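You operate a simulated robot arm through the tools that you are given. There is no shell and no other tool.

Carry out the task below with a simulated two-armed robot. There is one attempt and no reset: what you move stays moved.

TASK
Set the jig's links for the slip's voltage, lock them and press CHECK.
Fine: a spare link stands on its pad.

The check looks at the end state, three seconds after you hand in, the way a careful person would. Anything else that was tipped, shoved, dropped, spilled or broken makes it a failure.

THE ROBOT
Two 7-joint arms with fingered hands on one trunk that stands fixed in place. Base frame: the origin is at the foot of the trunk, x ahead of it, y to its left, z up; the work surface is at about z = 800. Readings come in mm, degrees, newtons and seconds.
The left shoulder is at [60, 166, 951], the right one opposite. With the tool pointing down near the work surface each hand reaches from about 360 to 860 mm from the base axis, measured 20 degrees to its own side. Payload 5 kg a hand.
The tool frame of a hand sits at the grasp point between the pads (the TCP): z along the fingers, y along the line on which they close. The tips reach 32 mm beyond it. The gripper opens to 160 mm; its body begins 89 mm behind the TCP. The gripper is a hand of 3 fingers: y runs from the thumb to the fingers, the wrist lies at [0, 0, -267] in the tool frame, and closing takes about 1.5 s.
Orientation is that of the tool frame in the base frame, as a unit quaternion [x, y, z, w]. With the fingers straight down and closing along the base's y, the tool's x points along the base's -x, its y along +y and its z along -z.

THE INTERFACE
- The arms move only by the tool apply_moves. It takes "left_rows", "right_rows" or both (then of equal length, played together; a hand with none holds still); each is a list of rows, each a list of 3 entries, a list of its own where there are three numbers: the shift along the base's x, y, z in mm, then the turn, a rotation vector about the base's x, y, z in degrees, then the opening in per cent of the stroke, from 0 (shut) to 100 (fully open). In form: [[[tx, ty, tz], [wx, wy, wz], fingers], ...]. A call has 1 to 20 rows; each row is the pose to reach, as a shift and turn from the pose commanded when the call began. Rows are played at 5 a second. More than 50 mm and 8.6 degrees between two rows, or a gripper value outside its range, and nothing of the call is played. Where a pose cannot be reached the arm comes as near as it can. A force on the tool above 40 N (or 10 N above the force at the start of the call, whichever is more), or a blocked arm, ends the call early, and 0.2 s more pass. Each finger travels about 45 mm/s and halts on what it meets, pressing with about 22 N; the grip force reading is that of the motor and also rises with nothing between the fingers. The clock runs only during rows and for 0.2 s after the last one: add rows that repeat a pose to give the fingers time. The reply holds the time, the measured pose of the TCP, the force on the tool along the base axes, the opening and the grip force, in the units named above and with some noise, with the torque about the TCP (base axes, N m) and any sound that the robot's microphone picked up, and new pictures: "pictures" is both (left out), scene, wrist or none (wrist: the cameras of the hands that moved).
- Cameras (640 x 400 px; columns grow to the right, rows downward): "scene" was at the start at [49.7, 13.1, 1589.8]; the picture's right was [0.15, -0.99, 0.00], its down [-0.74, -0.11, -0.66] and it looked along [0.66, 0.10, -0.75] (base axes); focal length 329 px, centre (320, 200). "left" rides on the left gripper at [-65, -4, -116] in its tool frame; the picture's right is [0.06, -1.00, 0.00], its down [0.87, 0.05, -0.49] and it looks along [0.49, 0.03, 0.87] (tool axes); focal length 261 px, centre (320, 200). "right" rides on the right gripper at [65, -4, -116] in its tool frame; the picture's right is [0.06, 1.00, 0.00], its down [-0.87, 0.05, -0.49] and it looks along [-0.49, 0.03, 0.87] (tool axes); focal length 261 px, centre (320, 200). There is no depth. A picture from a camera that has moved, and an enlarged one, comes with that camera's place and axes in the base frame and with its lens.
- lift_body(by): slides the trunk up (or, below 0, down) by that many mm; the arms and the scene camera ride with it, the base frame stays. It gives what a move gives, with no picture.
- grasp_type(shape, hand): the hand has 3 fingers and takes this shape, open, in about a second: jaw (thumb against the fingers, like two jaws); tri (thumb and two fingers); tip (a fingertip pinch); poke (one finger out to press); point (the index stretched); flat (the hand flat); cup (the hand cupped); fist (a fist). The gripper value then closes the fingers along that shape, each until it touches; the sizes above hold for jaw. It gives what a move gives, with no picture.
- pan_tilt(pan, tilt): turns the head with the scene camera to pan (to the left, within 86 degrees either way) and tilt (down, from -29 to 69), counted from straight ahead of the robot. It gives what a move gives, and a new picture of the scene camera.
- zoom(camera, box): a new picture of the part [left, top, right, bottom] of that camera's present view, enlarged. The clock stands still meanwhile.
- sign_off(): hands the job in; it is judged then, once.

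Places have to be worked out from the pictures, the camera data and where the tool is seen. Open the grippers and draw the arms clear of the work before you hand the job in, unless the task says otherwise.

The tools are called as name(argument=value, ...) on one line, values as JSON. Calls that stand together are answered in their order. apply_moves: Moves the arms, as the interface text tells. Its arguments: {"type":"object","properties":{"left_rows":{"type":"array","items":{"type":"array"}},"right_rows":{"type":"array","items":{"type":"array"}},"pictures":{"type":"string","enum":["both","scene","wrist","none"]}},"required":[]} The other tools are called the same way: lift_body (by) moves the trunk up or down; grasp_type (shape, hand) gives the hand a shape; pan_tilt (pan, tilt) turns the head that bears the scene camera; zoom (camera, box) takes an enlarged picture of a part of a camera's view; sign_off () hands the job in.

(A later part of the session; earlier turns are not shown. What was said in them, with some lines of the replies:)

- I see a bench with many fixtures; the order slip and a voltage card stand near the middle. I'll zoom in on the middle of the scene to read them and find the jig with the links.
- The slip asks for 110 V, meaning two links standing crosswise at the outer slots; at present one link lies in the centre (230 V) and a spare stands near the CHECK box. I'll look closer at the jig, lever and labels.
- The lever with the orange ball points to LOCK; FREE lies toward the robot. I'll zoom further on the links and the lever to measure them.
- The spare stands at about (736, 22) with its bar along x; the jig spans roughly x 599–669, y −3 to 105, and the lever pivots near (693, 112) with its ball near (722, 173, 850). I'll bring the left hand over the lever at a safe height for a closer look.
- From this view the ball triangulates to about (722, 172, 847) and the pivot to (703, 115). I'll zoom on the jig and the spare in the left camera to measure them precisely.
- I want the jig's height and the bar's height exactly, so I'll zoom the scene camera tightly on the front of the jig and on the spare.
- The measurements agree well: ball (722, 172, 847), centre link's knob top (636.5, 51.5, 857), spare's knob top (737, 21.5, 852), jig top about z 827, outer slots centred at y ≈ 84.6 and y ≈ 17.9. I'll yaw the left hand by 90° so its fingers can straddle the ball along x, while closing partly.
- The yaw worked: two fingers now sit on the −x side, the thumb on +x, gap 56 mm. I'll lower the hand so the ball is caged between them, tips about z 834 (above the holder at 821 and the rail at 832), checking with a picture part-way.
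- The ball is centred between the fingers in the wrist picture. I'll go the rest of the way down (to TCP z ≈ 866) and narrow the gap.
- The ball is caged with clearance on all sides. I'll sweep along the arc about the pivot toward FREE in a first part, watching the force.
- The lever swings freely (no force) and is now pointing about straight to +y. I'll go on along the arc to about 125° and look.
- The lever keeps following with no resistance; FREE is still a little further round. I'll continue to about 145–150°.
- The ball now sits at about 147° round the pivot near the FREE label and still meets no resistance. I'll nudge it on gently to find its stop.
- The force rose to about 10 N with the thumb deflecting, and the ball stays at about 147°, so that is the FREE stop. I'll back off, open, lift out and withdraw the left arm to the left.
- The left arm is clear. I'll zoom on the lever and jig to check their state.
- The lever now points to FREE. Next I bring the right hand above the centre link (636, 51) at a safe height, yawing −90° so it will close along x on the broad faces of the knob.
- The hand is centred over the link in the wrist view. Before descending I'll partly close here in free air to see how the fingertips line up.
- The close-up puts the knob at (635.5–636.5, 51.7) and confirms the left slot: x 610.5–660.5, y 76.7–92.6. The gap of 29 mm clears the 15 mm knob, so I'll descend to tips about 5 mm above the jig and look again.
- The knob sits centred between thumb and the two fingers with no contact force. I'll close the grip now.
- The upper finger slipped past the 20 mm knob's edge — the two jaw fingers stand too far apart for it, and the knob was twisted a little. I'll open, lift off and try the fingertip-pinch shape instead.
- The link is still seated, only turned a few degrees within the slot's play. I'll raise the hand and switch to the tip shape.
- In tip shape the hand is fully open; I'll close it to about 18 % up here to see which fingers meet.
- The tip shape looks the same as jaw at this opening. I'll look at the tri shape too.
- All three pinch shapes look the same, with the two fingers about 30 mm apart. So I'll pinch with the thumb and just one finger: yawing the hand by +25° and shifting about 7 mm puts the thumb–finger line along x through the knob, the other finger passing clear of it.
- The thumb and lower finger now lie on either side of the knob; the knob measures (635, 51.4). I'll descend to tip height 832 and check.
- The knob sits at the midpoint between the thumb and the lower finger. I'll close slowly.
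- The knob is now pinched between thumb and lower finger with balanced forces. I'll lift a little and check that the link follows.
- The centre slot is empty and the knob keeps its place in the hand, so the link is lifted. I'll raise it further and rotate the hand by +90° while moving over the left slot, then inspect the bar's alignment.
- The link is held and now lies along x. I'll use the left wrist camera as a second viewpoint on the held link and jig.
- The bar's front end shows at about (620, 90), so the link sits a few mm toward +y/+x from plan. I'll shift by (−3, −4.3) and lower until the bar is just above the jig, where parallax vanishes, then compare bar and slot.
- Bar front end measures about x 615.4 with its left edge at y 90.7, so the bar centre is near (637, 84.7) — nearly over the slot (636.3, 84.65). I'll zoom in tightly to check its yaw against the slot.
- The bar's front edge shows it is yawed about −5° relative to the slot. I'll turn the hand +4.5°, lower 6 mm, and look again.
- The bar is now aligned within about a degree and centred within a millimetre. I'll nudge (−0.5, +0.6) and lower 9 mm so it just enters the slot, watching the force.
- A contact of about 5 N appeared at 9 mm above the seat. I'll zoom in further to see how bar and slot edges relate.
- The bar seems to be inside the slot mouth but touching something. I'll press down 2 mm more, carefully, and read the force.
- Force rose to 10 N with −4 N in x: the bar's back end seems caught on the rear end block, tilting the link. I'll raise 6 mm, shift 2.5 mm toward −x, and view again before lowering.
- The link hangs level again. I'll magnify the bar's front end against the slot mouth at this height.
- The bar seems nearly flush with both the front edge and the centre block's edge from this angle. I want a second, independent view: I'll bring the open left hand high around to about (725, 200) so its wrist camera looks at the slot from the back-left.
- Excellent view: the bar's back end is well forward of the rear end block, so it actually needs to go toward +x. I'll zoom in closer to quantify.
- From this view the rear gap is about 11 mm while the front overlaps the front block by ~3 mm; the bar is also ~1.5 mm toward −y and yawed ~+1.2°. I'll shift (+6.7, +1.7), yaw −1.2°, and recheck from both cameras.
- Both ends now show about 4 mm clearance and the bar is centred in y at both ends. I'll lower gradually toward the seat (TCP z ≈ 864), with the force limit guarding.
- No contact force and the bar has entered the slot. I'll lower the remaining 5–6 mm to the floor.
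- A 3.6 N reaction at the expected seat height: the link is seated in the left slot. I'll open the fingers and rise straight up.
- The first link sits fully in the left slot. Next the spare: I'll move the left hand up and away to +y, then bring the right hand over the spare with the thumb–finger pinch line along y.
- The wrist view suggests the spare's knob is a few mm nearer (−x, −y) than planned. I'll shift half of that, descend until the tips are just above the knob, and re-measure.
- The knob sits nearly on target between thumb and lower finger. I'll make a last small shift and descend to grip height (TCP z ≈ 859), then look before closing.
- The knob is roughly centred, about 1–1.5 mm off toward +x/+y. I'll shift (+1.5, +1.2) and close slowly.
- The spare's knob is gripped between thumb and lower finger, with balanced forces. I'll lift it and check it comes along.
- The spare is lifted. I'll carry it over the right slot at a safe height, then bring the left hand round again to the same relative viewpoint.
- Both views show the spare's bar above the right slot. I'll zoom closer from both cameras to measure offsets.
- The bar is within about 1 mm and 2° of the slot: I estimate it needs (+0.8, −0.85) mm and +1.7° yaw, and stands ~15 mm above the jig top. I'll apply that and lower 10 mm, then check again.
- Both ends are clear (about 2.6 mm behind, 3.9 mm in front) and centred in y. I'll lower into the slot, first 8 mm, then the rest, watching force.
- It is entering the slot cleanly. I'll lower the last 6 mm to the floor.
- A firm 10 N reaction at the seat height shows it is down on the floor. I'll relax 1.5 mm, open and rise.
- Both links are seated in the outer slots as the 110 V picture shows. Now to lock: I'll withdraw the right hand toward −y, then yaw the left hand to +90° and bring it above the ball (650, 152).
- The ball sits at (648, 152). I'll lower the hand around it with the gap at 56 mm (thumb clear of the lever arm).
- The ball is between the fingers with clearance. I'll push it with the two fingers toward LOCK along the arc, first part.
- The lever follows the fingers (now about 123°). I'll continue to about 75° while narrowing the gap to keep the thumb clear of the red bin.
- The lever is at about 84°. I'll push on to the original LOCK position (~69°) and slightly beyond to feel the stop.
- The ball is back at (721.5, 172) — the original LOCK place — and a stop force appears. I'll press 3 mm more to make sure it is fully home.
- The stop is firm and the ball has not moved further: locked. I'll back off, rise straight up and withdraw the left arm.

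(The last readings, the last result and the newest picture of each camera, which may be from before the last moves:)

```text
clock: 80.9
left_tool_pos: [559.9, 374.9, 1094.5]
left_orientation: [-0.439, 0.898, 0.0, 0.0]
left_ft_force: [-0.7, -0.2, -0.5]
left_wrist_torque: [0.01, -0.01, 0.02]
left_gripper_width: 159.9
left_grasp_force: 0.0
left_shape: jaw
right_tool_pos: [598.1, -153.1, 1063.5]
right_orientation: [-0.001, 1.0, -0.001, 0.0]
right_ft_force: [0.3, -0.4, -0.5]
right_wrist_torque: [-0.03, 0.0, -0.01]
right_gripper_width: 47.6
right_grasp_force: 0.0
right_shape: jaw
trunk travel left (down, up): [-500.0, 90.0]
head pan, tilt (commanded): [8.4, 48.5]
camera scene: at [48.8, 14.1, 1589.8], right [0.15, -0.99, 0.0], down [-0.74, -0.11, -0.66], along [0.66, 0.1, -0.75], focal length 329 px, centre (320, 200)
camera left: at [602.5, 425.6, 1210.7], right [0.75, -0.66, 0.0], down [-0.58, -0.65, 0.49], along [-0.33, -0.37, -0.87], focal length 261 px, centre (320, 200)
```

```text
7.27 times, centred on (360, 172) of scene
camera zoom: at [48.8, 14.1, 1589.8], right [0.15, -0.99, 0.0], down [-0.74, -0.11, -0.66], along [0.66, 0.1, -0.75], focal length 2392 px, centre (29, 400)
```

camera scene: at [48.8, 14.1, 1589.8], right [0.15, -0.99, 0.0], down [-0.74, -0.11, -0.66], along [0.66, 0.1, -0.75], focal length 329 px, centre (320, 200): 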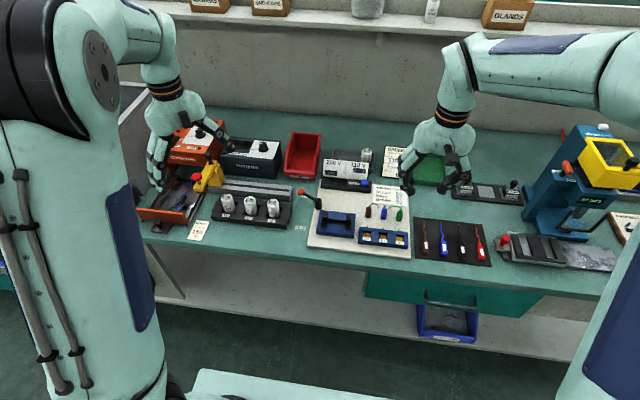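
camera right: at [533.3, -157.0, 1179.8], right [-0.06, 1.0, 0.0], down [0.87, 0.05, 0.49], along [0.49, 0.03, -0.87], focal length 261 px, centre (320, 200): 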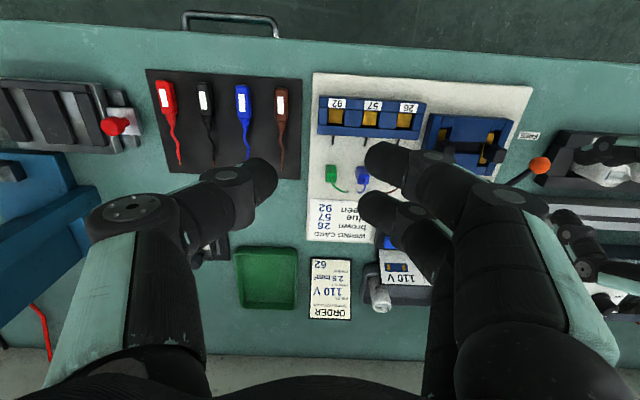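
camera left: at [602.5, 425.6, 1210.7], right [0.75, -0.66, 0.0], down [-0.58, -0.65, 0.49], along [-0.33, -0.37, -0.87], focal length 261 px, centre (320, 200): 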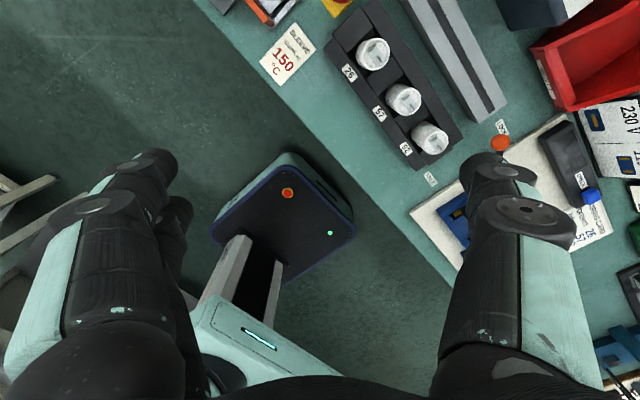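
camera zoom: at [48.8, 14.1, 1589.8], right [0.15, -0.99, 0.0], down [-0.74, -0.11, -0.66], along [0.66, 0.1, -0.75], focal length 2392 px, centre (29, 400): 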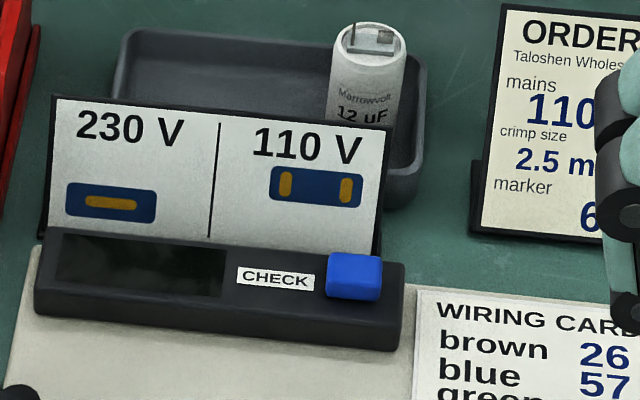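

Lever is at LOCK and both links are in place. For CHECK (button top about (799, −19, 845)) I'll shape the right hand to poke here in free air and look at where its fingertip is.

grasp_type(hand="right", shape="poke")

zoom(camera="right", box=[0, 0, 640, 400])

zoom(camera="scene", box=[380, 90, 500, 200])

```text
clock: 81.8
left_tool_pos: [560.2, 374.0, 1094.3]
left_orientation: [-0.44, 0.898, -0.001, 0.001]
left_ft_force: [0.7, -0.1, -0.2]
left_wrist_torque: [0.0, 0.01, -0.01]
left_gripper_width: 160.0
left_grasp_force: 0.1
left_shape: jaw
right_tool_pos: [596.9, -152.6, 1063.3]
right_orientation: [0.0, 1.0, 0.0, 0.0]
right_ft_force: [0.5, -0.3, 0.0]
right_wrist_torque: [0.01, 0.0, -0.04]
right_gripper_width: 0.0
right_grasp_force: 0.0
right_shape: poke
trunk travel left (down, up): [-500.0, 90.0]
head pan, tilt (commanded): [8.4, 48.5]
```

```text
1.00 times, centred on (320, 200) of right (not enlarged: the box is as wide or as high as the picture)
camera zoom: at [533.6, -156.9, 1179.6], right [-0.06, 1.0, 0.0], down [0.87, 0.05, 0.49], along [0.49, 0.03, -0.87], focal length 261 px, centre (320, 200)
```

zoom: 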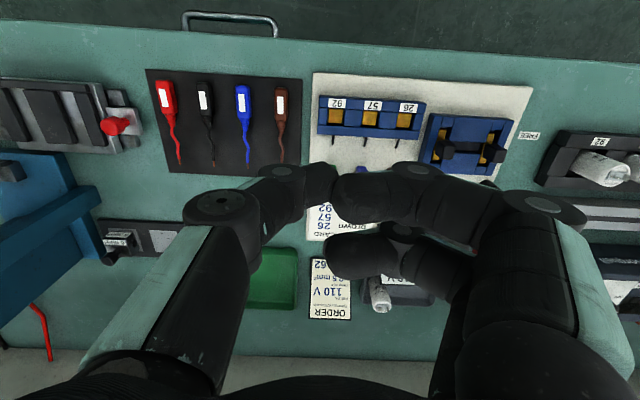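

```text
3.64 times, centred on (440, 145) of scene
camera zoom: at [49.8, 13.2, 1589.8], right [0.15, -0.99, 0.0], down [-0.74, -0.11, -0.66], along [0.66, 0.1, -0.75], focal length 1196 px, centre (-116, 400)
```

zoom: 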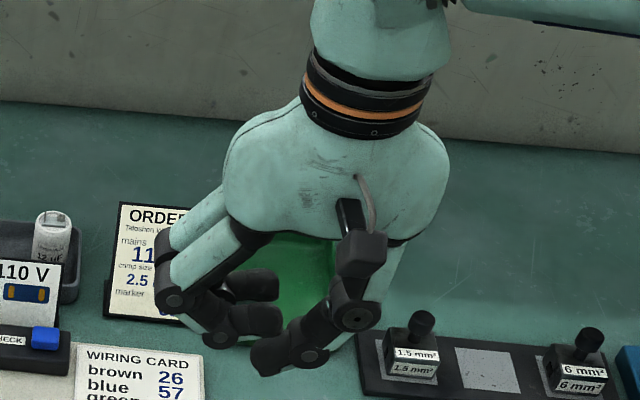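

In poke shape one digit seems to stay out while the others curl. I'll zoom in to see which tip leads and where.

zoom(camera="scene", box=[405, 125, 455, 170])

zoom(camera="right", box=[240, 140, 440, 290])

```text
8.89 times, centred on (430, 148) of scene
camera zoom: at [49.8, 13.2, 1589.8], right [0.15, -0.99, 0.0], down [-0.74, -0.11, -0.66], along [0.66, 0.1, -0.75], focal length 2924 px, centre (-658, 667)
```

zoom: 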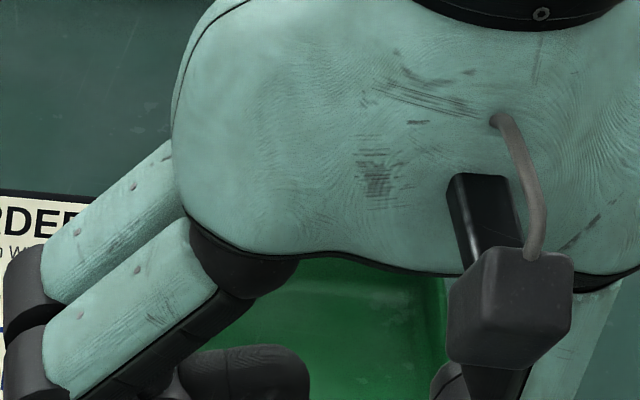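

```text
2.67 times, centred on (340, 215) of right
camera zoom: at [533.6, -156.9, 1179.6], right [-0.06, 1.0, 0.0], down [0.87, 0.05, 0.49], along [0.49, 0.03, -0.87], focal length 695 px, centre (267, 160)
```

zoom: 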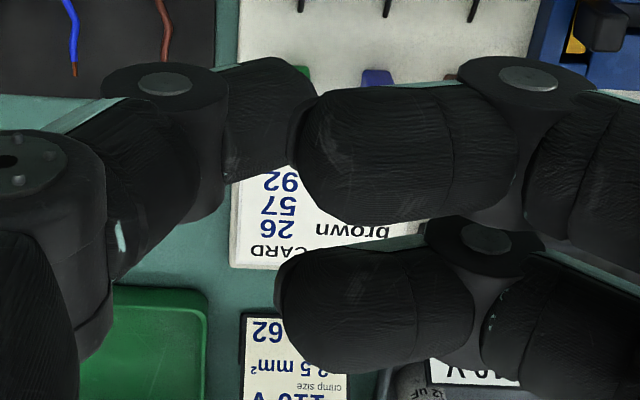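

In poke the two fingers are curled up and the thumb hangs lowest. I'll compare with the point shape.

grasp_type(hand="right", shape="point")

zoom(camera="right", box=[0, 0, 640, 400])

zoom(camera="scene", box=[385, 120, 485, 200])

```text
clock: 82.7
left_tool_pos: [561.2, 374.8, 1094.3]
left_orientation: [-0.439, 0.898, -0.001, 0.0]
left_ft_force: [-0.8, 0.2, 0.0]
left_wrist_torque: [-0.01, 0.0, 0.02]
left_gripper_width: 159.8
left_grasp_force: 0.1
left_shape: jaw
right_tool_pos: [598.9, -153.0, 1063.3]
right_orientation: [0.002, 1.0, 0.0, 0.0]
right_ft_force: [0.2, -0.4, 0.0]
right_wrist_torque: [-0.01, -0.03, -0.02]
right_gripper_width: 0.0
right_grasp_force: 0.1
right_shape: point
trunk travel left (down, up): [-500.0, 90.0]
head pan, tilt (commanded): [8.4, 48.5]
```

```text
1.00 times, centred on (320, 200) of right (not enlarged: the box is as wide or as high as the picture)
camera zoom: at [533.5, -156.9, 1179.7], right [-0.06, 1.0, 0.0], down [0.87, 0.05, 0.49], along [0.49, 0.03, -0.87], focal length 261 px, centre (320, 200)
```

zoom: 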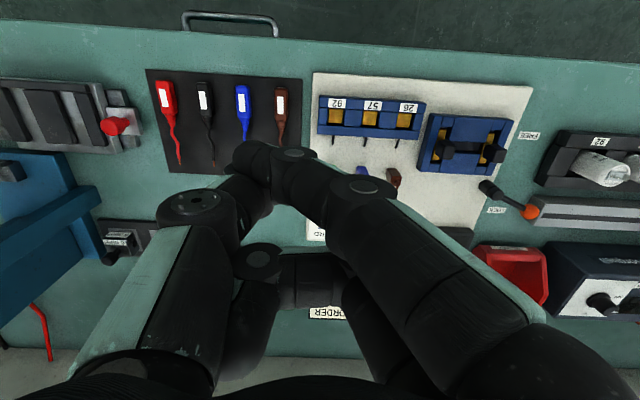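

```text
5.00 times, centred on (435, 160) of scene
camera zoom: at [49.7, 13.2, 1589.8], right [0.15, -0.99, 0.0], down [-0.74, -0.11, -0.66], along [0.66, 0.1, -0.75], focal length 1645 px, centre (-255, 400)
```

zoom: 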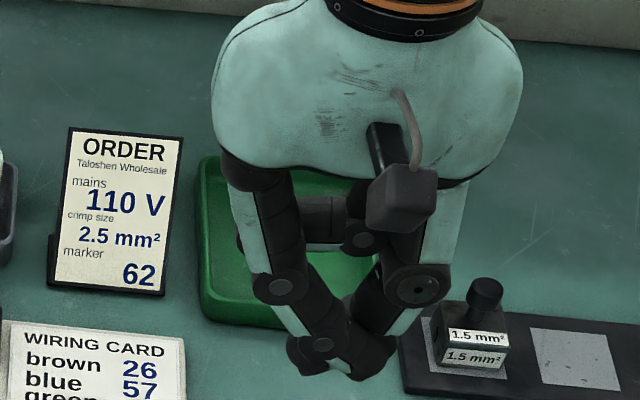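

Point crosses the index sideways, so poke (thumb tip lowest, others curled up) is better for pressing. I'll go back to poke and move over the CHECK button at a safe height.

grasp_type(hand="right", shape="poke")

apply_moves(right_rows=[[[34, 22, -5], [0, 0, 0], 0], [[68, 44, -10], [0, 0, 0], 0], [[102, 66, -20], [0, 0, 0], 0], [[136, 88, -35], [0, 0, 0], 0], [[168, 108, -50], [0, 0, 0], 0], [[198, 127, -63], [0, 0, 0], 0], [[198, 127, -63], [0, 0, 0], 0], [[198, 127, -63], [0, 0, 0], 0]], pictures="both")

zoom(camera="right", box=[240, 120, 440, 260])

zoom(camera="scene", box=[320, 110, 420, 200])

```text
clock: 83.6
left_tool_pos: [560.4, 373.9, 1095.2]
left_orientation: [-0.44, 0.898, 0.0, 0.0]
left_ft_force: [0.2, -0.3, -0.9]
left_wrist_torque: [0.02, -0.02, 0.02]
left_gripper_width: 159.6
left_grasp_force: 0.1
left_shape: jaw
right_tool_pos: [598.9, -152.7, 1062.7]
right_orientation: [0.001, 1.0, 0.001, 0.0]
right_ft_force: [-0.6, 0.7, -0.7]
right_wrist_torque: [0.01, -0.04, -0.03]
right_gripper_width: 0.0
right_grasp_force: 0.0
right_shape: poke
trunk travel left (down, up): [-500.0, 90.0]
head pan, tilt (commanded): [8.4, 48.5]
```

```text
clock: 85.4
left_tool_pos: [560.2, 374.6, 1094.8]
left_orientation: [-0.439, 0.898, 0.0, 0.001]
left_ft_force: [-0.6, -0.3, -0.6]
left_wrist_torque: [-0.01, -0.04, -0.05]
left_gripper_width: 159.9
left_grasp_force: 0.1
left_shape: jaw
right_tool_pos: [777.9, -38.3, 1008.7]
right_orientation: [0.0, 1.0, 0.0, 0.001]
right_ft_force: [0.8, -0.1, 0.7]
right_wrist_torque: [0.0, 0.02, -0.02]
right_gripper_width: 0.2
right_grasp_force: 0.0
right_shape: poke
right hand out of reach, approached as far as the arm can: row 6, 7, 8
trunk travel left (down, up): [-500.0, 90.0]
head pan, tilt (commanded): [8.4, 48.5]
camera scene: at [49.4, 13.3, 1589.8], right [0.15, -0.99, 0.0], down [-0.74, -0.11, -0.66], along [0.66, 0.1, -0.75], focal length 329 px, centre (320, 200)
camera right: at [712.6, -42.4, 1124.9], right [-0.06, 1.0, 0.0], down [0.87, 0.05, 0.49], along [0.49, 0.03, -0.87], focal length 261 px, centre (320, 200)
```

scene: 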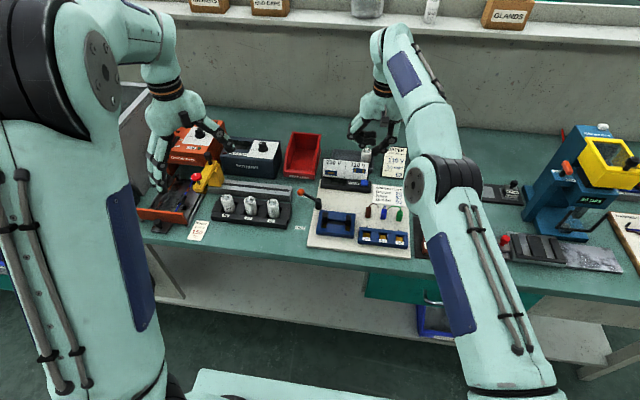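
right: 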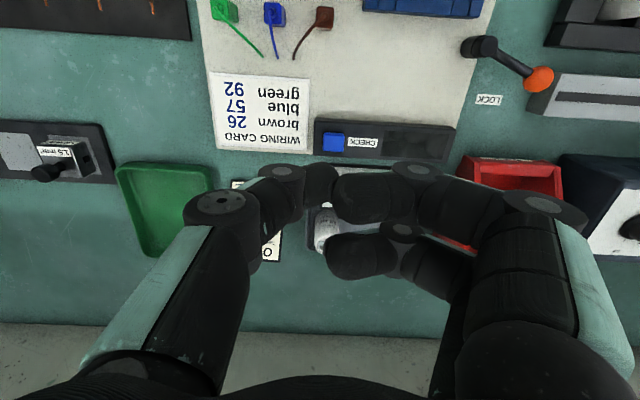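

```text
2.86 times, centred on (340, 190) of right
camera zoom: at [712.6, -42.4, 1124.9], right [-0.06, 1.0, 0.0], down [0.87, 0.05, 0.49], along [0.49, 0.03, -0.87], focal length 745 px, centre (263, 229)
```

zoom: 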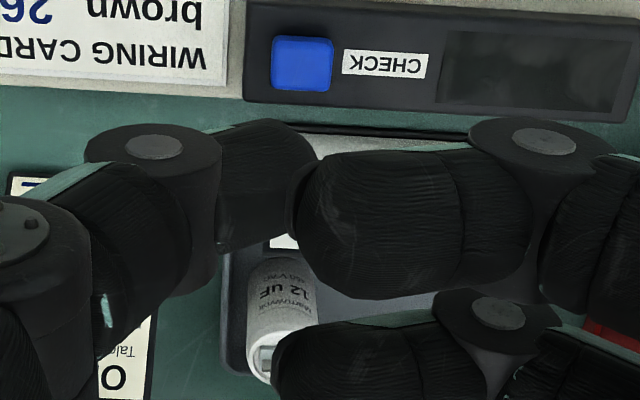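

```text
4.44 times, centred on (370, 155) of scene
camera zoom: at [49.4, 13.3, 1589.8], right [0.15, -0.99, 0.0], down [-0.74, -0.11, -0.66], along [0.66, 0.1, -0.75], focal length 1462 px, centre (98, 400)
```

zoom: 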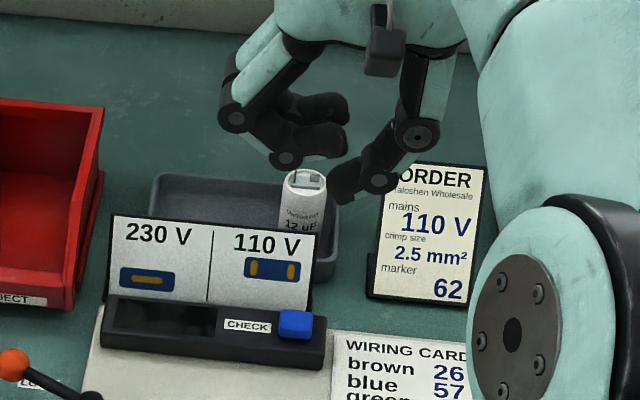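

The arm reached its limit at this height, but it can reach farther lower down. I'll pull back and descend to about (755, −30, 930) first, checking the actual pose.

apply_moves(right_rows=[[[-25, 0, -15], [0, 0, 0], 0], [[-45, 0, -40], [0, 0, 0], 0], [[-45, 0, -65], [0, 0, 0], 0], [[-45, 0, -65], [0, 0, 0], 0]], pictures="wrist")

```text
clock: 86.4
left_tool_pos: [560.6, 374.6, 1094.3]
left_orientation: [-0.44, 0.898, 0.001, 0.0]
left_ft_force: [-0.4, 0.3, -0.8]
left_wrist_torque: [0.01, -0.03, -0.01]
left_gripper_width: 159.8
left_grasp_force: 0.1
left_shape: jaw
right_tool_pos: [730.7, -38.3, 943.2]
right_orientation: [0.001, 1.0, 0.001, 0.0]
right_ft_force: [-1.1, 0.1, 0.5]
right_wrist_torque: [0.01, 0.01, -0.02]
right_gripper_width: 0.0
right_grasp_force: 0.1
right_shape: poke
trunk travel left (down, up): [-500.0, 90.0]
head pan, tilt (commanded): [8.4, 48.5]
camera right: at [666.5, -42.1, 1059.2], right [-0.06, 1.0, 0.0], down [0.87, 0.05, 0.49], along [0.49, 0.03, -0.87], focal length 261 px, centre (320, 200)
```

right: 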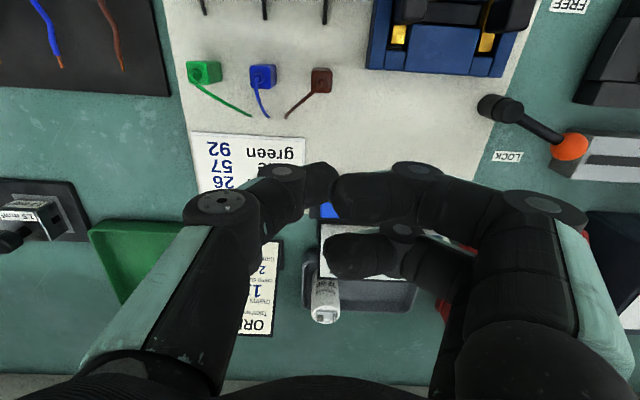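

The commanded pose was clipped to what was reachable; now at (732, −38, 943). I'll go down to z ≈ 905 and forward to over the button (798, −26).

apply_moves(right_rows=[[[10, 3, -20], [0, 0, 0], 0], [[25, 6, -38], [0, 0, 0], 0], [[45, 9, -38], [0, 0, 0], 0], [[66, 11.8, -38], [0, 0, 0], 0], [[66, 11.8, -38], [0, 0, 0], 0], [[66, 11.8, -38], [0, 0, 0], 0]], pictures="both")

zoom(camera="right", box=[240, 120, 440, 260])

zoom(camera="scene", box=[330, 140, 400, 200])

zoom(camera="left", box=[520, 100, 640, 220])

```text
clock: 87.8
left_tool_pos: [560.7, 374.3, 1095.1]
left_orientation: [-0.44, 0.898, 0.0, 0.0]
left_ft_force: [-0.4, 0.8, 0.3]
left_wrist_torque: [0.03, -0.01, 0.02]
left_gripper_width: 159.8
left_grasp_force: 0.0
left_shape: jaw
right_tool_pos: [786.4, -28.9, 906.2]
right_orientation: [0.001, 1.0, 0.001, 0.001]
right_ft_force: [-0.1, -0.4, -0.1]
right_wrist_torque: [0.01, -0.01, -0.02]
right_gripper_width: 0.0
right_grasp_force: 0.1
right_shape: poke
right hand out of reach, approached as far as the arm can: row 4, 5, 6
trunk travel left (down, up): [-500.0, 90.0]
head pan, tilt (commanded): [8.4, 48.5]
camera scene: at [49.4, 13.1, 1589.8], right [0.15, -0.99, 0.0], down [-0.74, -0.11, -0.66], along [0.66, 0.1, -0.75], focal length 329 px, centre (320, 200)
camera right: at [722.5, -33.0, 1021.9], right [-0.06, 1.0, 0.0], down [0.87, 0.05, 0.49], along [0.49, 0.03, -0.87], focal length 261 px, centre (320, 200)
```

scene: 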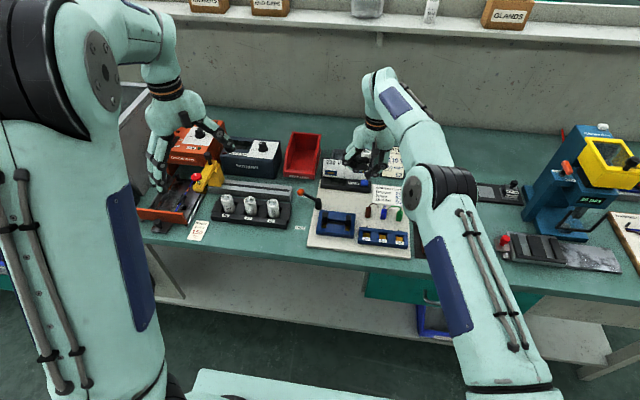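
right: 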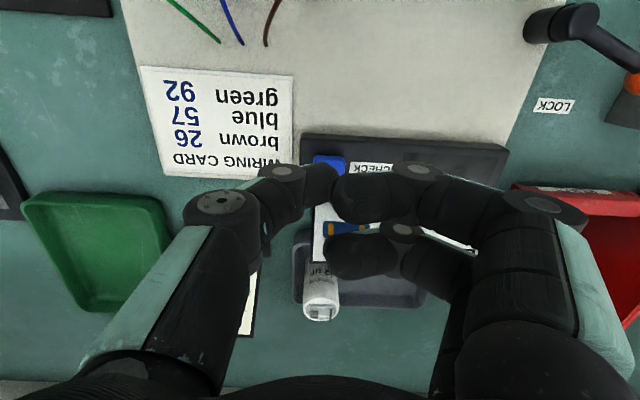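

```text
2.86 times, centred on (340, 190) of right
camera zoom: at [722.5, -33.0, 1021.9], right [-0.06, 1.0, 0.0], down [0.87, 0.05, 0.49], along [0.49, 0.03, -0.87], focal length 745 px, centre (263, 229)
```

zoom: 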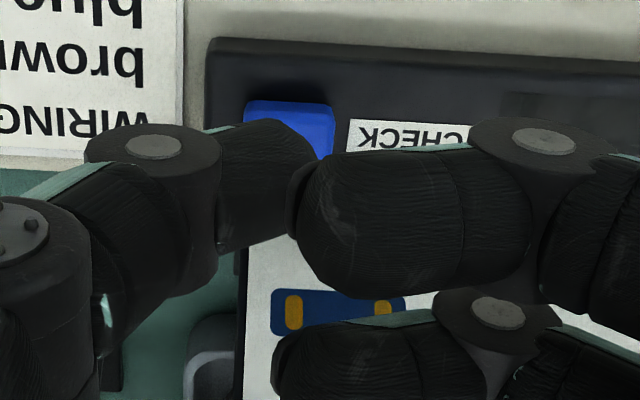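

```text
6.67 times, centred on (365, 170) of scene
camera zoom: at [49.4, 13.1, 1589.8], right [0.15, -0.99, 0.0], down [-0.74, -0.11, -0.66], along [0.66, 0.1, -0.75], focal length 2193 px, centre (20, 400)
```

zoom: 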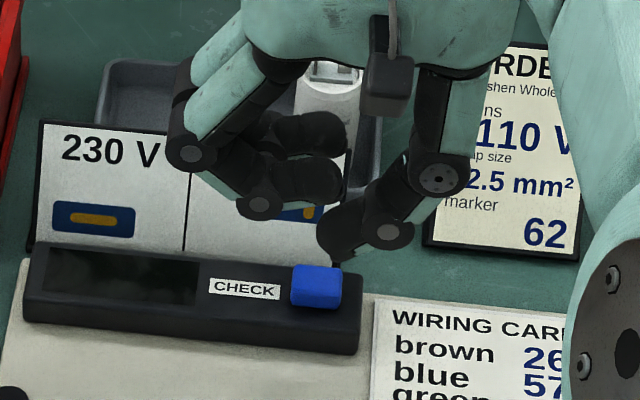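

```text
3.33 times, centred on (580, 160) of left
camera zoom: at [603.3, 424.7, 1210.8], right [0.75, -0.66, 0.0], down [-0.58, -0.65, 0.49], along [-0.32, -0.37, -0.87], focal length 869 px, centre (-547, 333)
```

zoom: 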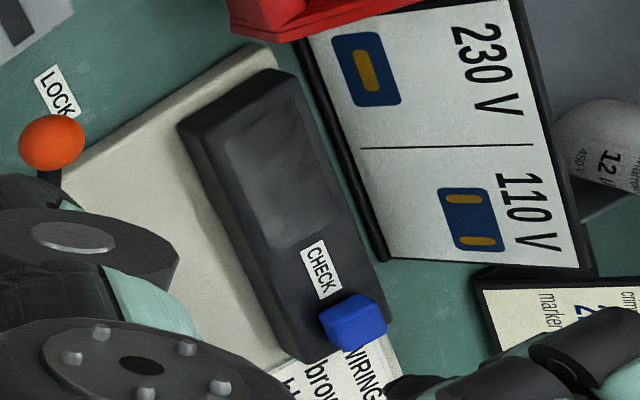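

Just short of reach with the tool vertical. I'll tilt the hand 10° forward about y, which brings the fingertip ahead while the wrist moves back, and place the tip over the button.

apply_moves(right_rows=[[[0, 0, 0], [0, -3.5, 0], 0], [[2, 1, 0], [0, -7, 0], 0], [[5, 2, 0], [0, -10, 0], 0], [[6.6, 2.4, 0], [0, -10, 0], 0], [[6.6, 2.4, 0], [0, -10, 0], 0]], pictures="wrist")

zoom(camera="right", box=[240, 120, 440, 260])

zoom(camera="scene", box=[330, 140, 400, 200])

zoom(camera="left", box=[560, 140, 640, 220])

```text
clock: 89.0
left_tool_pos: [559.6, 374.3, 1095.0]
left_orientation: [-0.44, 0.898, 0.0, -0.001]
left_ft_force: [-0.3, 0.8, 0.6]
left_wrist_torque: [0.01, 0.02, 0.03]
left_gripper_width: 160.0
left_grasp_force: 0.1
left_shape: jaw
right_tool_pos: [794.9, -26.5, 906.5]
right_orientation: [0.001, 0.996, 0.0, 0.087]
right_ft_force: [-0.5, 0.0, 0.5]
right_wrist_torque: [-0.02, 0.0, -0.01]
right_gripper_width: 0.0
right_grasp_force: 0.1
right_shape: poke
trunk travel left (down, up): [-500.0, 90.0]
head pan, tilt (commanded): [8.4, 48.5]
camera right: at [710.2, -30.0, 1008.7], right [-0.06, 1.0, -0.01], down [0.77, 0.05, 0.64], along [0.63, 0.03, -0.77], focal length 261 px, centre (320, 200)
```

right: 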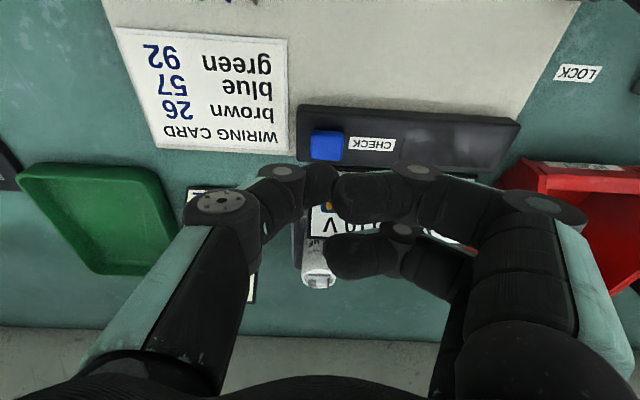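

```text
2.86 times, centred on (340, 190) of right
camera zoom: at [710.2, -30.0, 1008.7], right [-0.06, 1.0, -0.01], down [0.77, 0.05, 0.64], along [0.63, 0.03, -0.77], focal length 745 px, centre (263, 229)
```

zoom: 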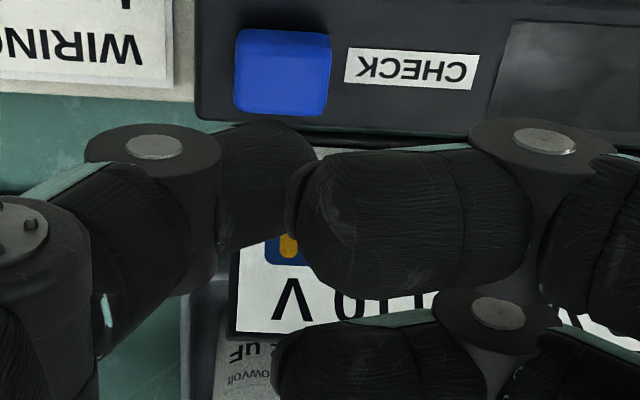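

```text
6.67 times, centred on (365, 170) of scene
camera zoom: at [49.6, 13.2, 1589.8], right [0.15, -0.99, 0.0], down [-0.74, -0.11, -0.66], along [0.66, 0.1, -0.75], focal length 2193 px, centre (20, 400)
```

zoom: 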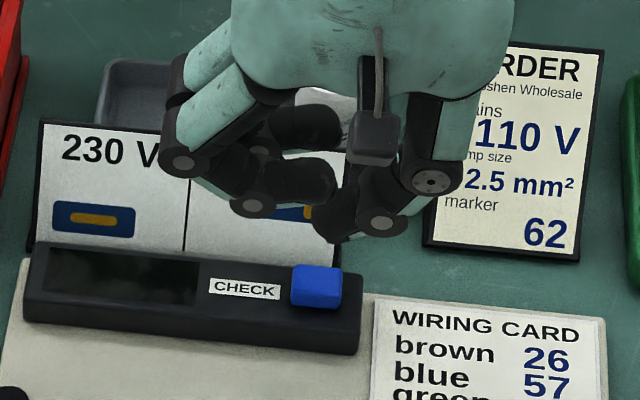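

```text
5.00 times, centred on (600, 180) of left
camera zoom: at [603.5, 424.8, 1210.6], right [0.75, -0.66, 0.0], down [-0.58, -0.65, 0.49], along [-0.32, -0.37, -0.87], focal length 1303 px, centre (-1080, 300)
```

zoom: 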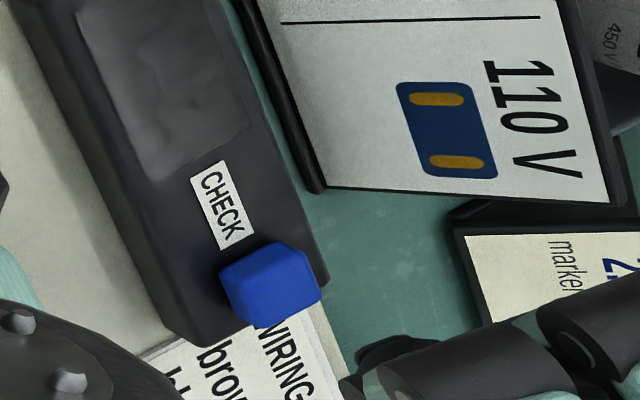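

The tip (about (799, −20, 873)) is over the button (797, −20.5, 845). I'll lower 20 mm, look, then press gently.

apply_moves(right_rows=[[[0, 0, -10], [0, 0, 0], 0], [[0, 0, -20], [0, 0, 0], 0], [[0, 0, -20], [0, 0, 0], 0]], pictures="none")

zoom(camera="right", box=[240, 120, 440, 260])

zoom(camera="scene", box=[340, 160, 390, 200])

zoom(camera="left", box=[560, 140, 640, 220])

```text
clock: 89.8
left_tool_pos: [561.0, 375.1, 1094.5]
left_orientation: [-0.44, 0.898, 0.001, 0.001]
left_ft_force: [-0.2, 0.2, 0.3]
left_wrist_torque: [-0.02, -0.02, -0.01]
left_gripper_width: 159.8
left_grasp_force: 0.1
left_shape: jaw
right_tool_pos: [794.3, -26.2, 884.6]
right_orientation: [0.001, 0.996, 0.001, 0.087]
right_ft_force: [0.0, -0.4, 0.0]
right_wrist_torque: [0.01, 0.04, -0.04]
right_gripper_width: 0.0
right_grasp_force: 0.0
right_shape: poke
trunk travel left (down, up): [-500.0, 90.0]
head pan, tilt (commanded): [8.4, 48.5]
```

```text
2.86 times, centred on (340, 190) of right
camera zoom: at [710.7, -30.2, 988.6], right [-0.06, 1.0, -0.01], down [0.77, 0.05, 0.64], along [0.63, 0.03, -0.77], focal length 745 px, centre (263, 229)
```

zoom: 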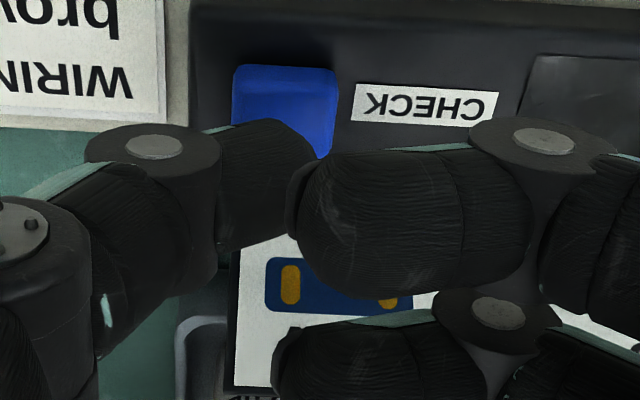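

```text
10.00 times, centred on (365, 180) of scene
camera zoom: at [49.7, 13.3, 1589.8], right [0.15, -0.99, 0.0], down [-0.74, -0.11, -0.66], along [0.66, 0.1, -0.75], focal length 3290 px, centre (-130, 400)
```

zoom: 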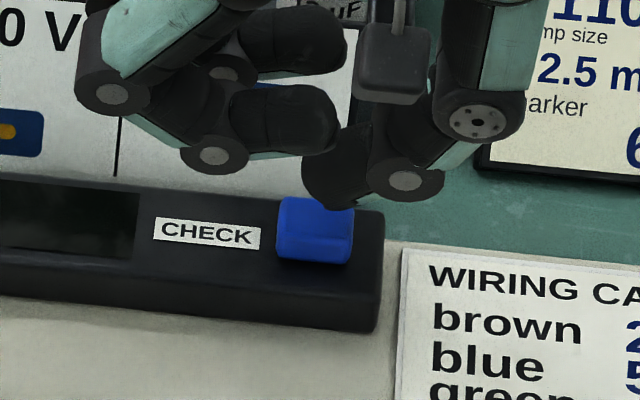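

```text
5.00 times, centred on (600, 180) of left
camera zoom: at [603.5, 424.8, 1210.6], right [0.75, -0.66, 0.0], down [-0.58, -0.65, 0.49], along [-0.32, -0.37, -0.87], focal length 1303 px, centre (-1080, 300)
```

zoom: 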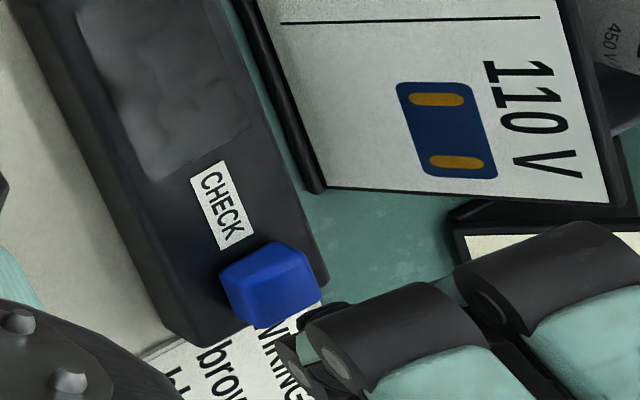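

The tip is ~6 mm above the button and about 6 mm toward −y of its centre. I'll shift +5 mm in y and press down in small steps, watching force and sound.

apply_moves(right_rows=[[[0, 3, 0], [0, 0, 0], 0], [[0, 5, -2], [0, 0, 0], 0], [[0, 5, -4], [0, 0, 0], 0], [[0, 5, -6], [0, 0, 0], 0], [[0, 5, -8], [0, 0, 0], 0]], pictures="none")

zoom(camera="scene", box=[325, 155, 385, 200])

zoom(camera="right", box=[240, 120, 440, 260])

```text
clock: 91.0
left_tool_pos: [560.2, 373.2, 1094.7]
left_orientation: [-0.44, 0.898, 0.001, 0.0]
left_ft_force: [0.2, 0.6, -0.2]
left_wrist_torque: [0.04, -0.01, 0.06]
left_gripper_width: 159.8
left_grasp_force: 0.0
left_shape: jaw
right_tool_pos: [794.8, -22.3, 877.8]
right_orientation: [0.001, 0.996, 0.0, 0.087]
right_ft_force: [1.2, 0.0, -1.1]
right_wrist_torque: [-0.02, 0.01, 0.0]
right_gripper_width: 0.0
right_grasp_force: 0.0
right_shape: poke
trunk travel left (down, up): [-500.0, 90.0]
head pan, tilt (commanded): [8.4, 48.5]
```

```text
8.89 times, centred on (355, 178) of scene
camera zoom: at [49.8, 13.3, 1589.8], right [0.15, -0.99, 0.0], down [-0.74, -0.11, -0.66], along [0.66, 0.1, -0.75], focal length 2924 px, centre (9, 400)
```

zoom: 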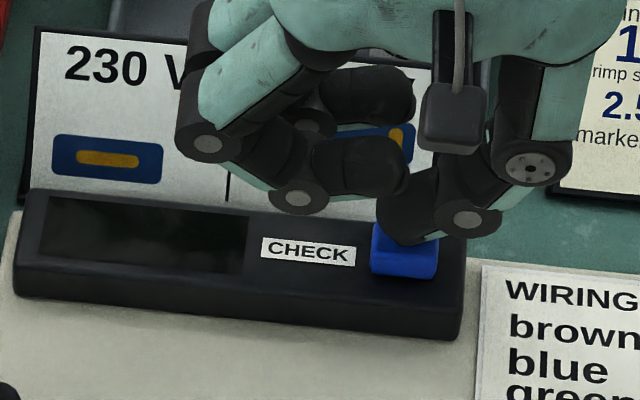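

```text
2.86 times, centred on (340, 190) of right
camera zoom: at [711.0, -25.1, 980.5], right [-0.06, 1.0, -0.01], down [0.77, 0.05, 0.64], along [0.63, 0.03, -0.77], focal length 745 px, centre (263, 229)
```

zoom: 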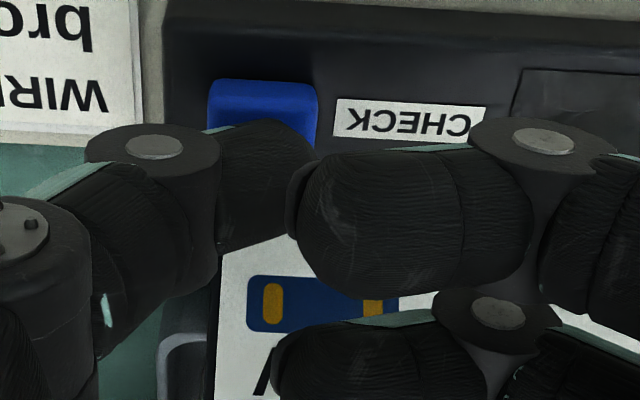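

The tip is just at the button top, no force yet. I'll press on in 1.5 mm steps.

apply_moves(right_rows=[[[0, 0, -1.5], [0, 0, 0], 0], [[0, 0, -3], [0, 0, 0], 0], [[0, 0, -4.5], [0, 0, 0], 0], [[0, 0, -6], [0, 0, 0], 0], [[0, 0, -6], [0, 0, 0], 0]], pictures="none")

zoom(camera="scene", box=[325, 155, 385, 200])

```text
clock: 92.2
left_tool_pos: [559.7, 374.9, 1095.6]
left_orientation: [-0.439, 0.898, 0.001, 0.0]
left_ft_force: [-0.4, 0.4, 0.0]
left_wrist_torque: [0.01, -0.02, 0.01]
left_gripper_width: 159.9
left_grasp_force: 0.1
left_shape: jaw
right_tool_pos: [794.4, -21.4, 870.7]
right_orientation: [0.001, 0.996, 0.0, 0.087]
right_ft_force: [-0.7, -0.4, 3.5]
right_wrist_torque: [0.01, -0.01, -0.01]
right_gripper_width: 0.1
right_grasp_force: 0.1
right_shape: poke
trunk travel left (down, up): [-500.0, 90.0]
head pan, tilt (commanded): [8.4, 48.5]
heard: click
```

```text
8.89 times, centred on (355, 178) of scene
camera zoom: at [49.5, 13.3, 1589.8], right [0.15, -0.99, 0.0], down [-0.74, -0.11, -0.66], along [0.66, 0.1, -0.75], focal length 2924 px, centre (9, 400)
```

zoom: 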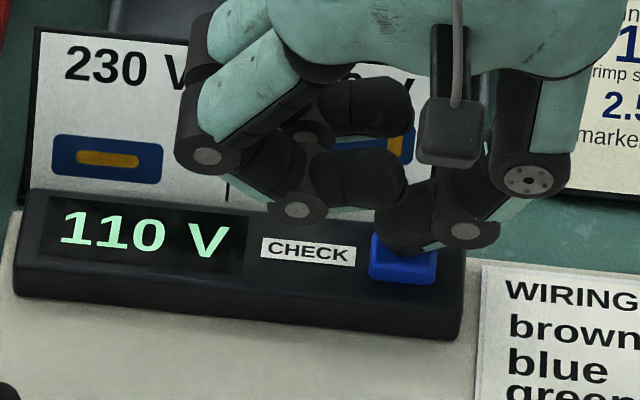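

A click sounded and the display shows "110 V". I'll lift off straight up, then withdraw and straighten the right hand away from the work.

apply_moves(right_rows=[[[0, 0, 10], [0, 0, 0], 0], [[0, 0, 25], [0, 0, 0], 0], [[0, 0, 50], [0, 0, 0], 0], [[-10, -5, 80], [0, 0, 0], 0], [[-35, -20, 110], [0, 3, 0], 0], [[-65, -45, 135], [0, 6, 0], 0], [[-95, -70, 160], [0, 10, 0], 0], [[-125, -100, 180], [0, 10, 0], 0], [[-155, -130, 200], [0, 10, 0], 0], [[-185, -160, 220], [0, 10, 0], 0], [[-205, -180, 235], [0, 10, 0], 0], [[-205, -180, 235], [0, 10, 0], 0]], pictures="both")

zoom(camera="scene", box=[290, 140, 410, 250])

```text
clock: 94.8
left_tool_pos: [559.8, 375.1, 1094.1]
left_orientation: [-0.441, 0.898, 0.001, 0.0]
left_ft_force: [-0.1, -0.1, -0.2]
left_wrist_torque: [-0.02, 0.0, -0.01]
left_gripper_width: 160.1
left_grasp_force: 0.1
left_shape: jaw
right_tool_pos: [589.4, -201.7, 1108.0]
right_orientation: [0.001, 1.0, 0.0, 0.001]
right_ft_force: [-0.3, 0.3, 0.2]
right_wrist_torque: [0.02, -0.04, 0.0]
right_gripper_width: 0.2
right_grasp_force: 0.1
right_shape: poke
trunk travel left (down, up): [-500.0, 90.0]
head pan, tilt (commanded): [8.4, 48.5]
camera scene: at [50.0, 13.4, 1589.8], right [0.15, -0.99, 0.0], down [-0.74, -0.11, -0.66], along [0.66, 0.1, -0.75], focal length 329 px, centre (320, 200)
camera right: at [524.8, -206.0, 1223.1], right [-0.06, 1.0, 0.0], down [0.87, 0.05, 0.49], along [0.49, 0.03, -0.87], focal length 261 px, centre (320, 200)
```

scene: 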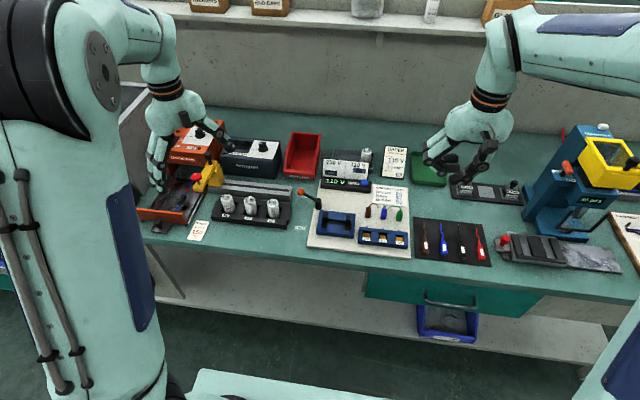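
right: 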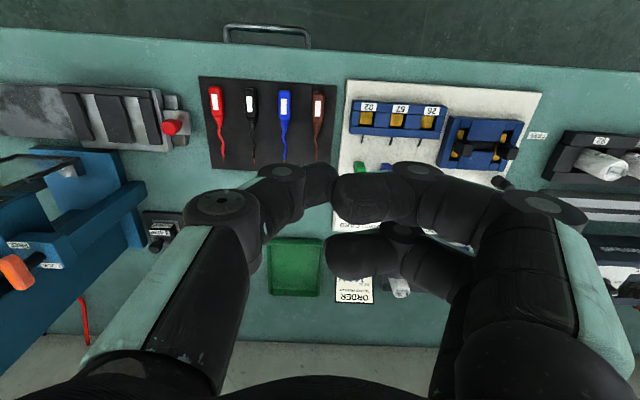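

```text
3.64 times, centred on (350, 195) of scene
camera zoom: at [50.0, 13.4, 1589.8], right [0.15, -0.99, 0.0], down [-0.74, -0.11, -0.66], along [0.66, 0.1, -0.75], focal length 1196 px, centre (211, 218)
```

zoom: 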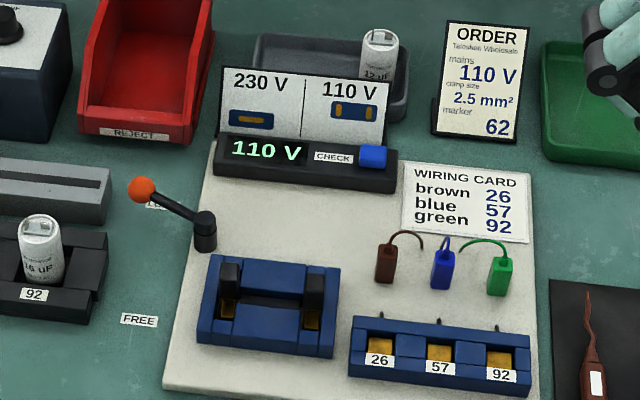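

The display reads 110 V, lever at LOCK, links in place, and nothing else looks disturbed. I'll open the right hand back to jaw and check the rest of the bench once more.

grasp_type(hand="right", shape="jaw")

zoom(camera="scene", box=[295, 180, 365, 240])

zoom(camera="scene", box=[130, 110, 310, 250])

zoom(camera="scene", box=[380, 130, 560, 270])

```text
clock: 95.7
left_tool_pos: [560.9, 374.9, 1094.1]
left_orientation: [-0.44, 0.898, 0.0, 0.0]
left_ft_force: [0.6, -0.7, 0.7]
left_wrist_torque: [0.01, 0.02, -0.01]
left_gripper_width: 159.9
left_grasp_force: 0.1
left_shape: jaw
right_tool_pos: [589.5, -202.1, 1106.6]
right_orientation: [0.001, 1.0, -0.001, 0.0]
right_ft_force: [-1.3, -0.2, -0.3]
right_wrist_torque: [-0.02, 0.0, -0.01]
right_gripper_width: 159.7
right_grasp_force: 0.0
right_shape: jaw
trunk travel left (down, up): [-500.0, 90.0]
head pan, tilt (commanded): [8.4, 48.5]
```

```text
6.67 times, centred on (330, 210) of scene
camera zoom: at [49.7, 13.2, 1589.8], right [0.15, -0.99, 0.0], down [-0.74, -0.11, -0.66], along [0.66, 0.1, -0.75], focal length 2193 px, centre (253, 133)
```

zoom: 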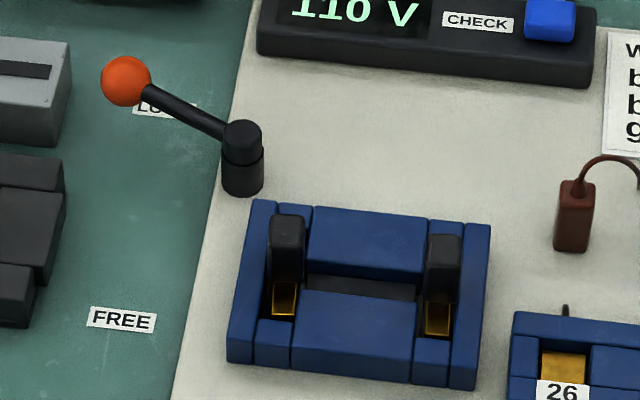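

```text
2.86 times, centred on (220, 180) of scene
camera zoom: at [49.7, 13.2, 1589.8], right [0.15, -0.99, 0.0], down [-0.74, -0.11, -0.66], along [0.66, 0.1, -0.75], focal length 940 px, centre (606, 257)
```

zoom: 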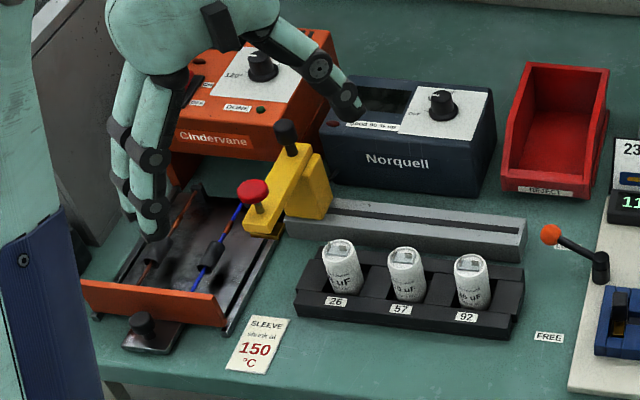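

```text
2.86 times, centred on (470, 200) of scene
camera zoom: at [49.7, 13.2, 1589.8], right [0.15, -0.99, 0.0], down [-0.74, -0.11, -0.66], along [0.66, 0.1, -0.75], focal length 940 px, centre (-109, 200)
```

zoom: 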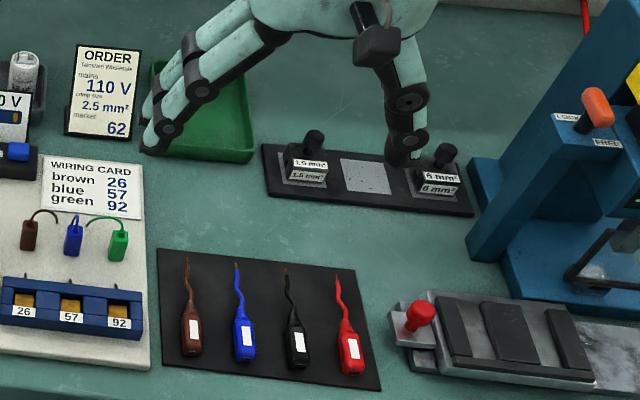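

The display reads 110 V, the lever is at LOCK and both links are seated. Both hands are open and clear of the work, and the rest of the bench is as it was at the start. I'm handing in.

sign_off()

```text
The job is handed in.
```

The jig is set for 110 V, the voltage on the order slip. When I pressed CHECK it clicked and the display showed "110 V".

- **Links:** both now stand in the outer slots, matching the 110 V picture on the jig. I moved the centre link to the left slot and used the spare from its pad for the right slot, so the pad is now empty.
- **Lock:** the lever started at LOCK. I swung it to FREE to move the links, then pushed it back to its stop at LOCK before pressing CHECK.
- **Bench:** both hands are open and clear of the work. In the last pictures nothing else looked moved or knocked over.

My first grip on the centre link slipped and turned it slightly in its slot. I let go and gripped it again, and there was no sign of damage.
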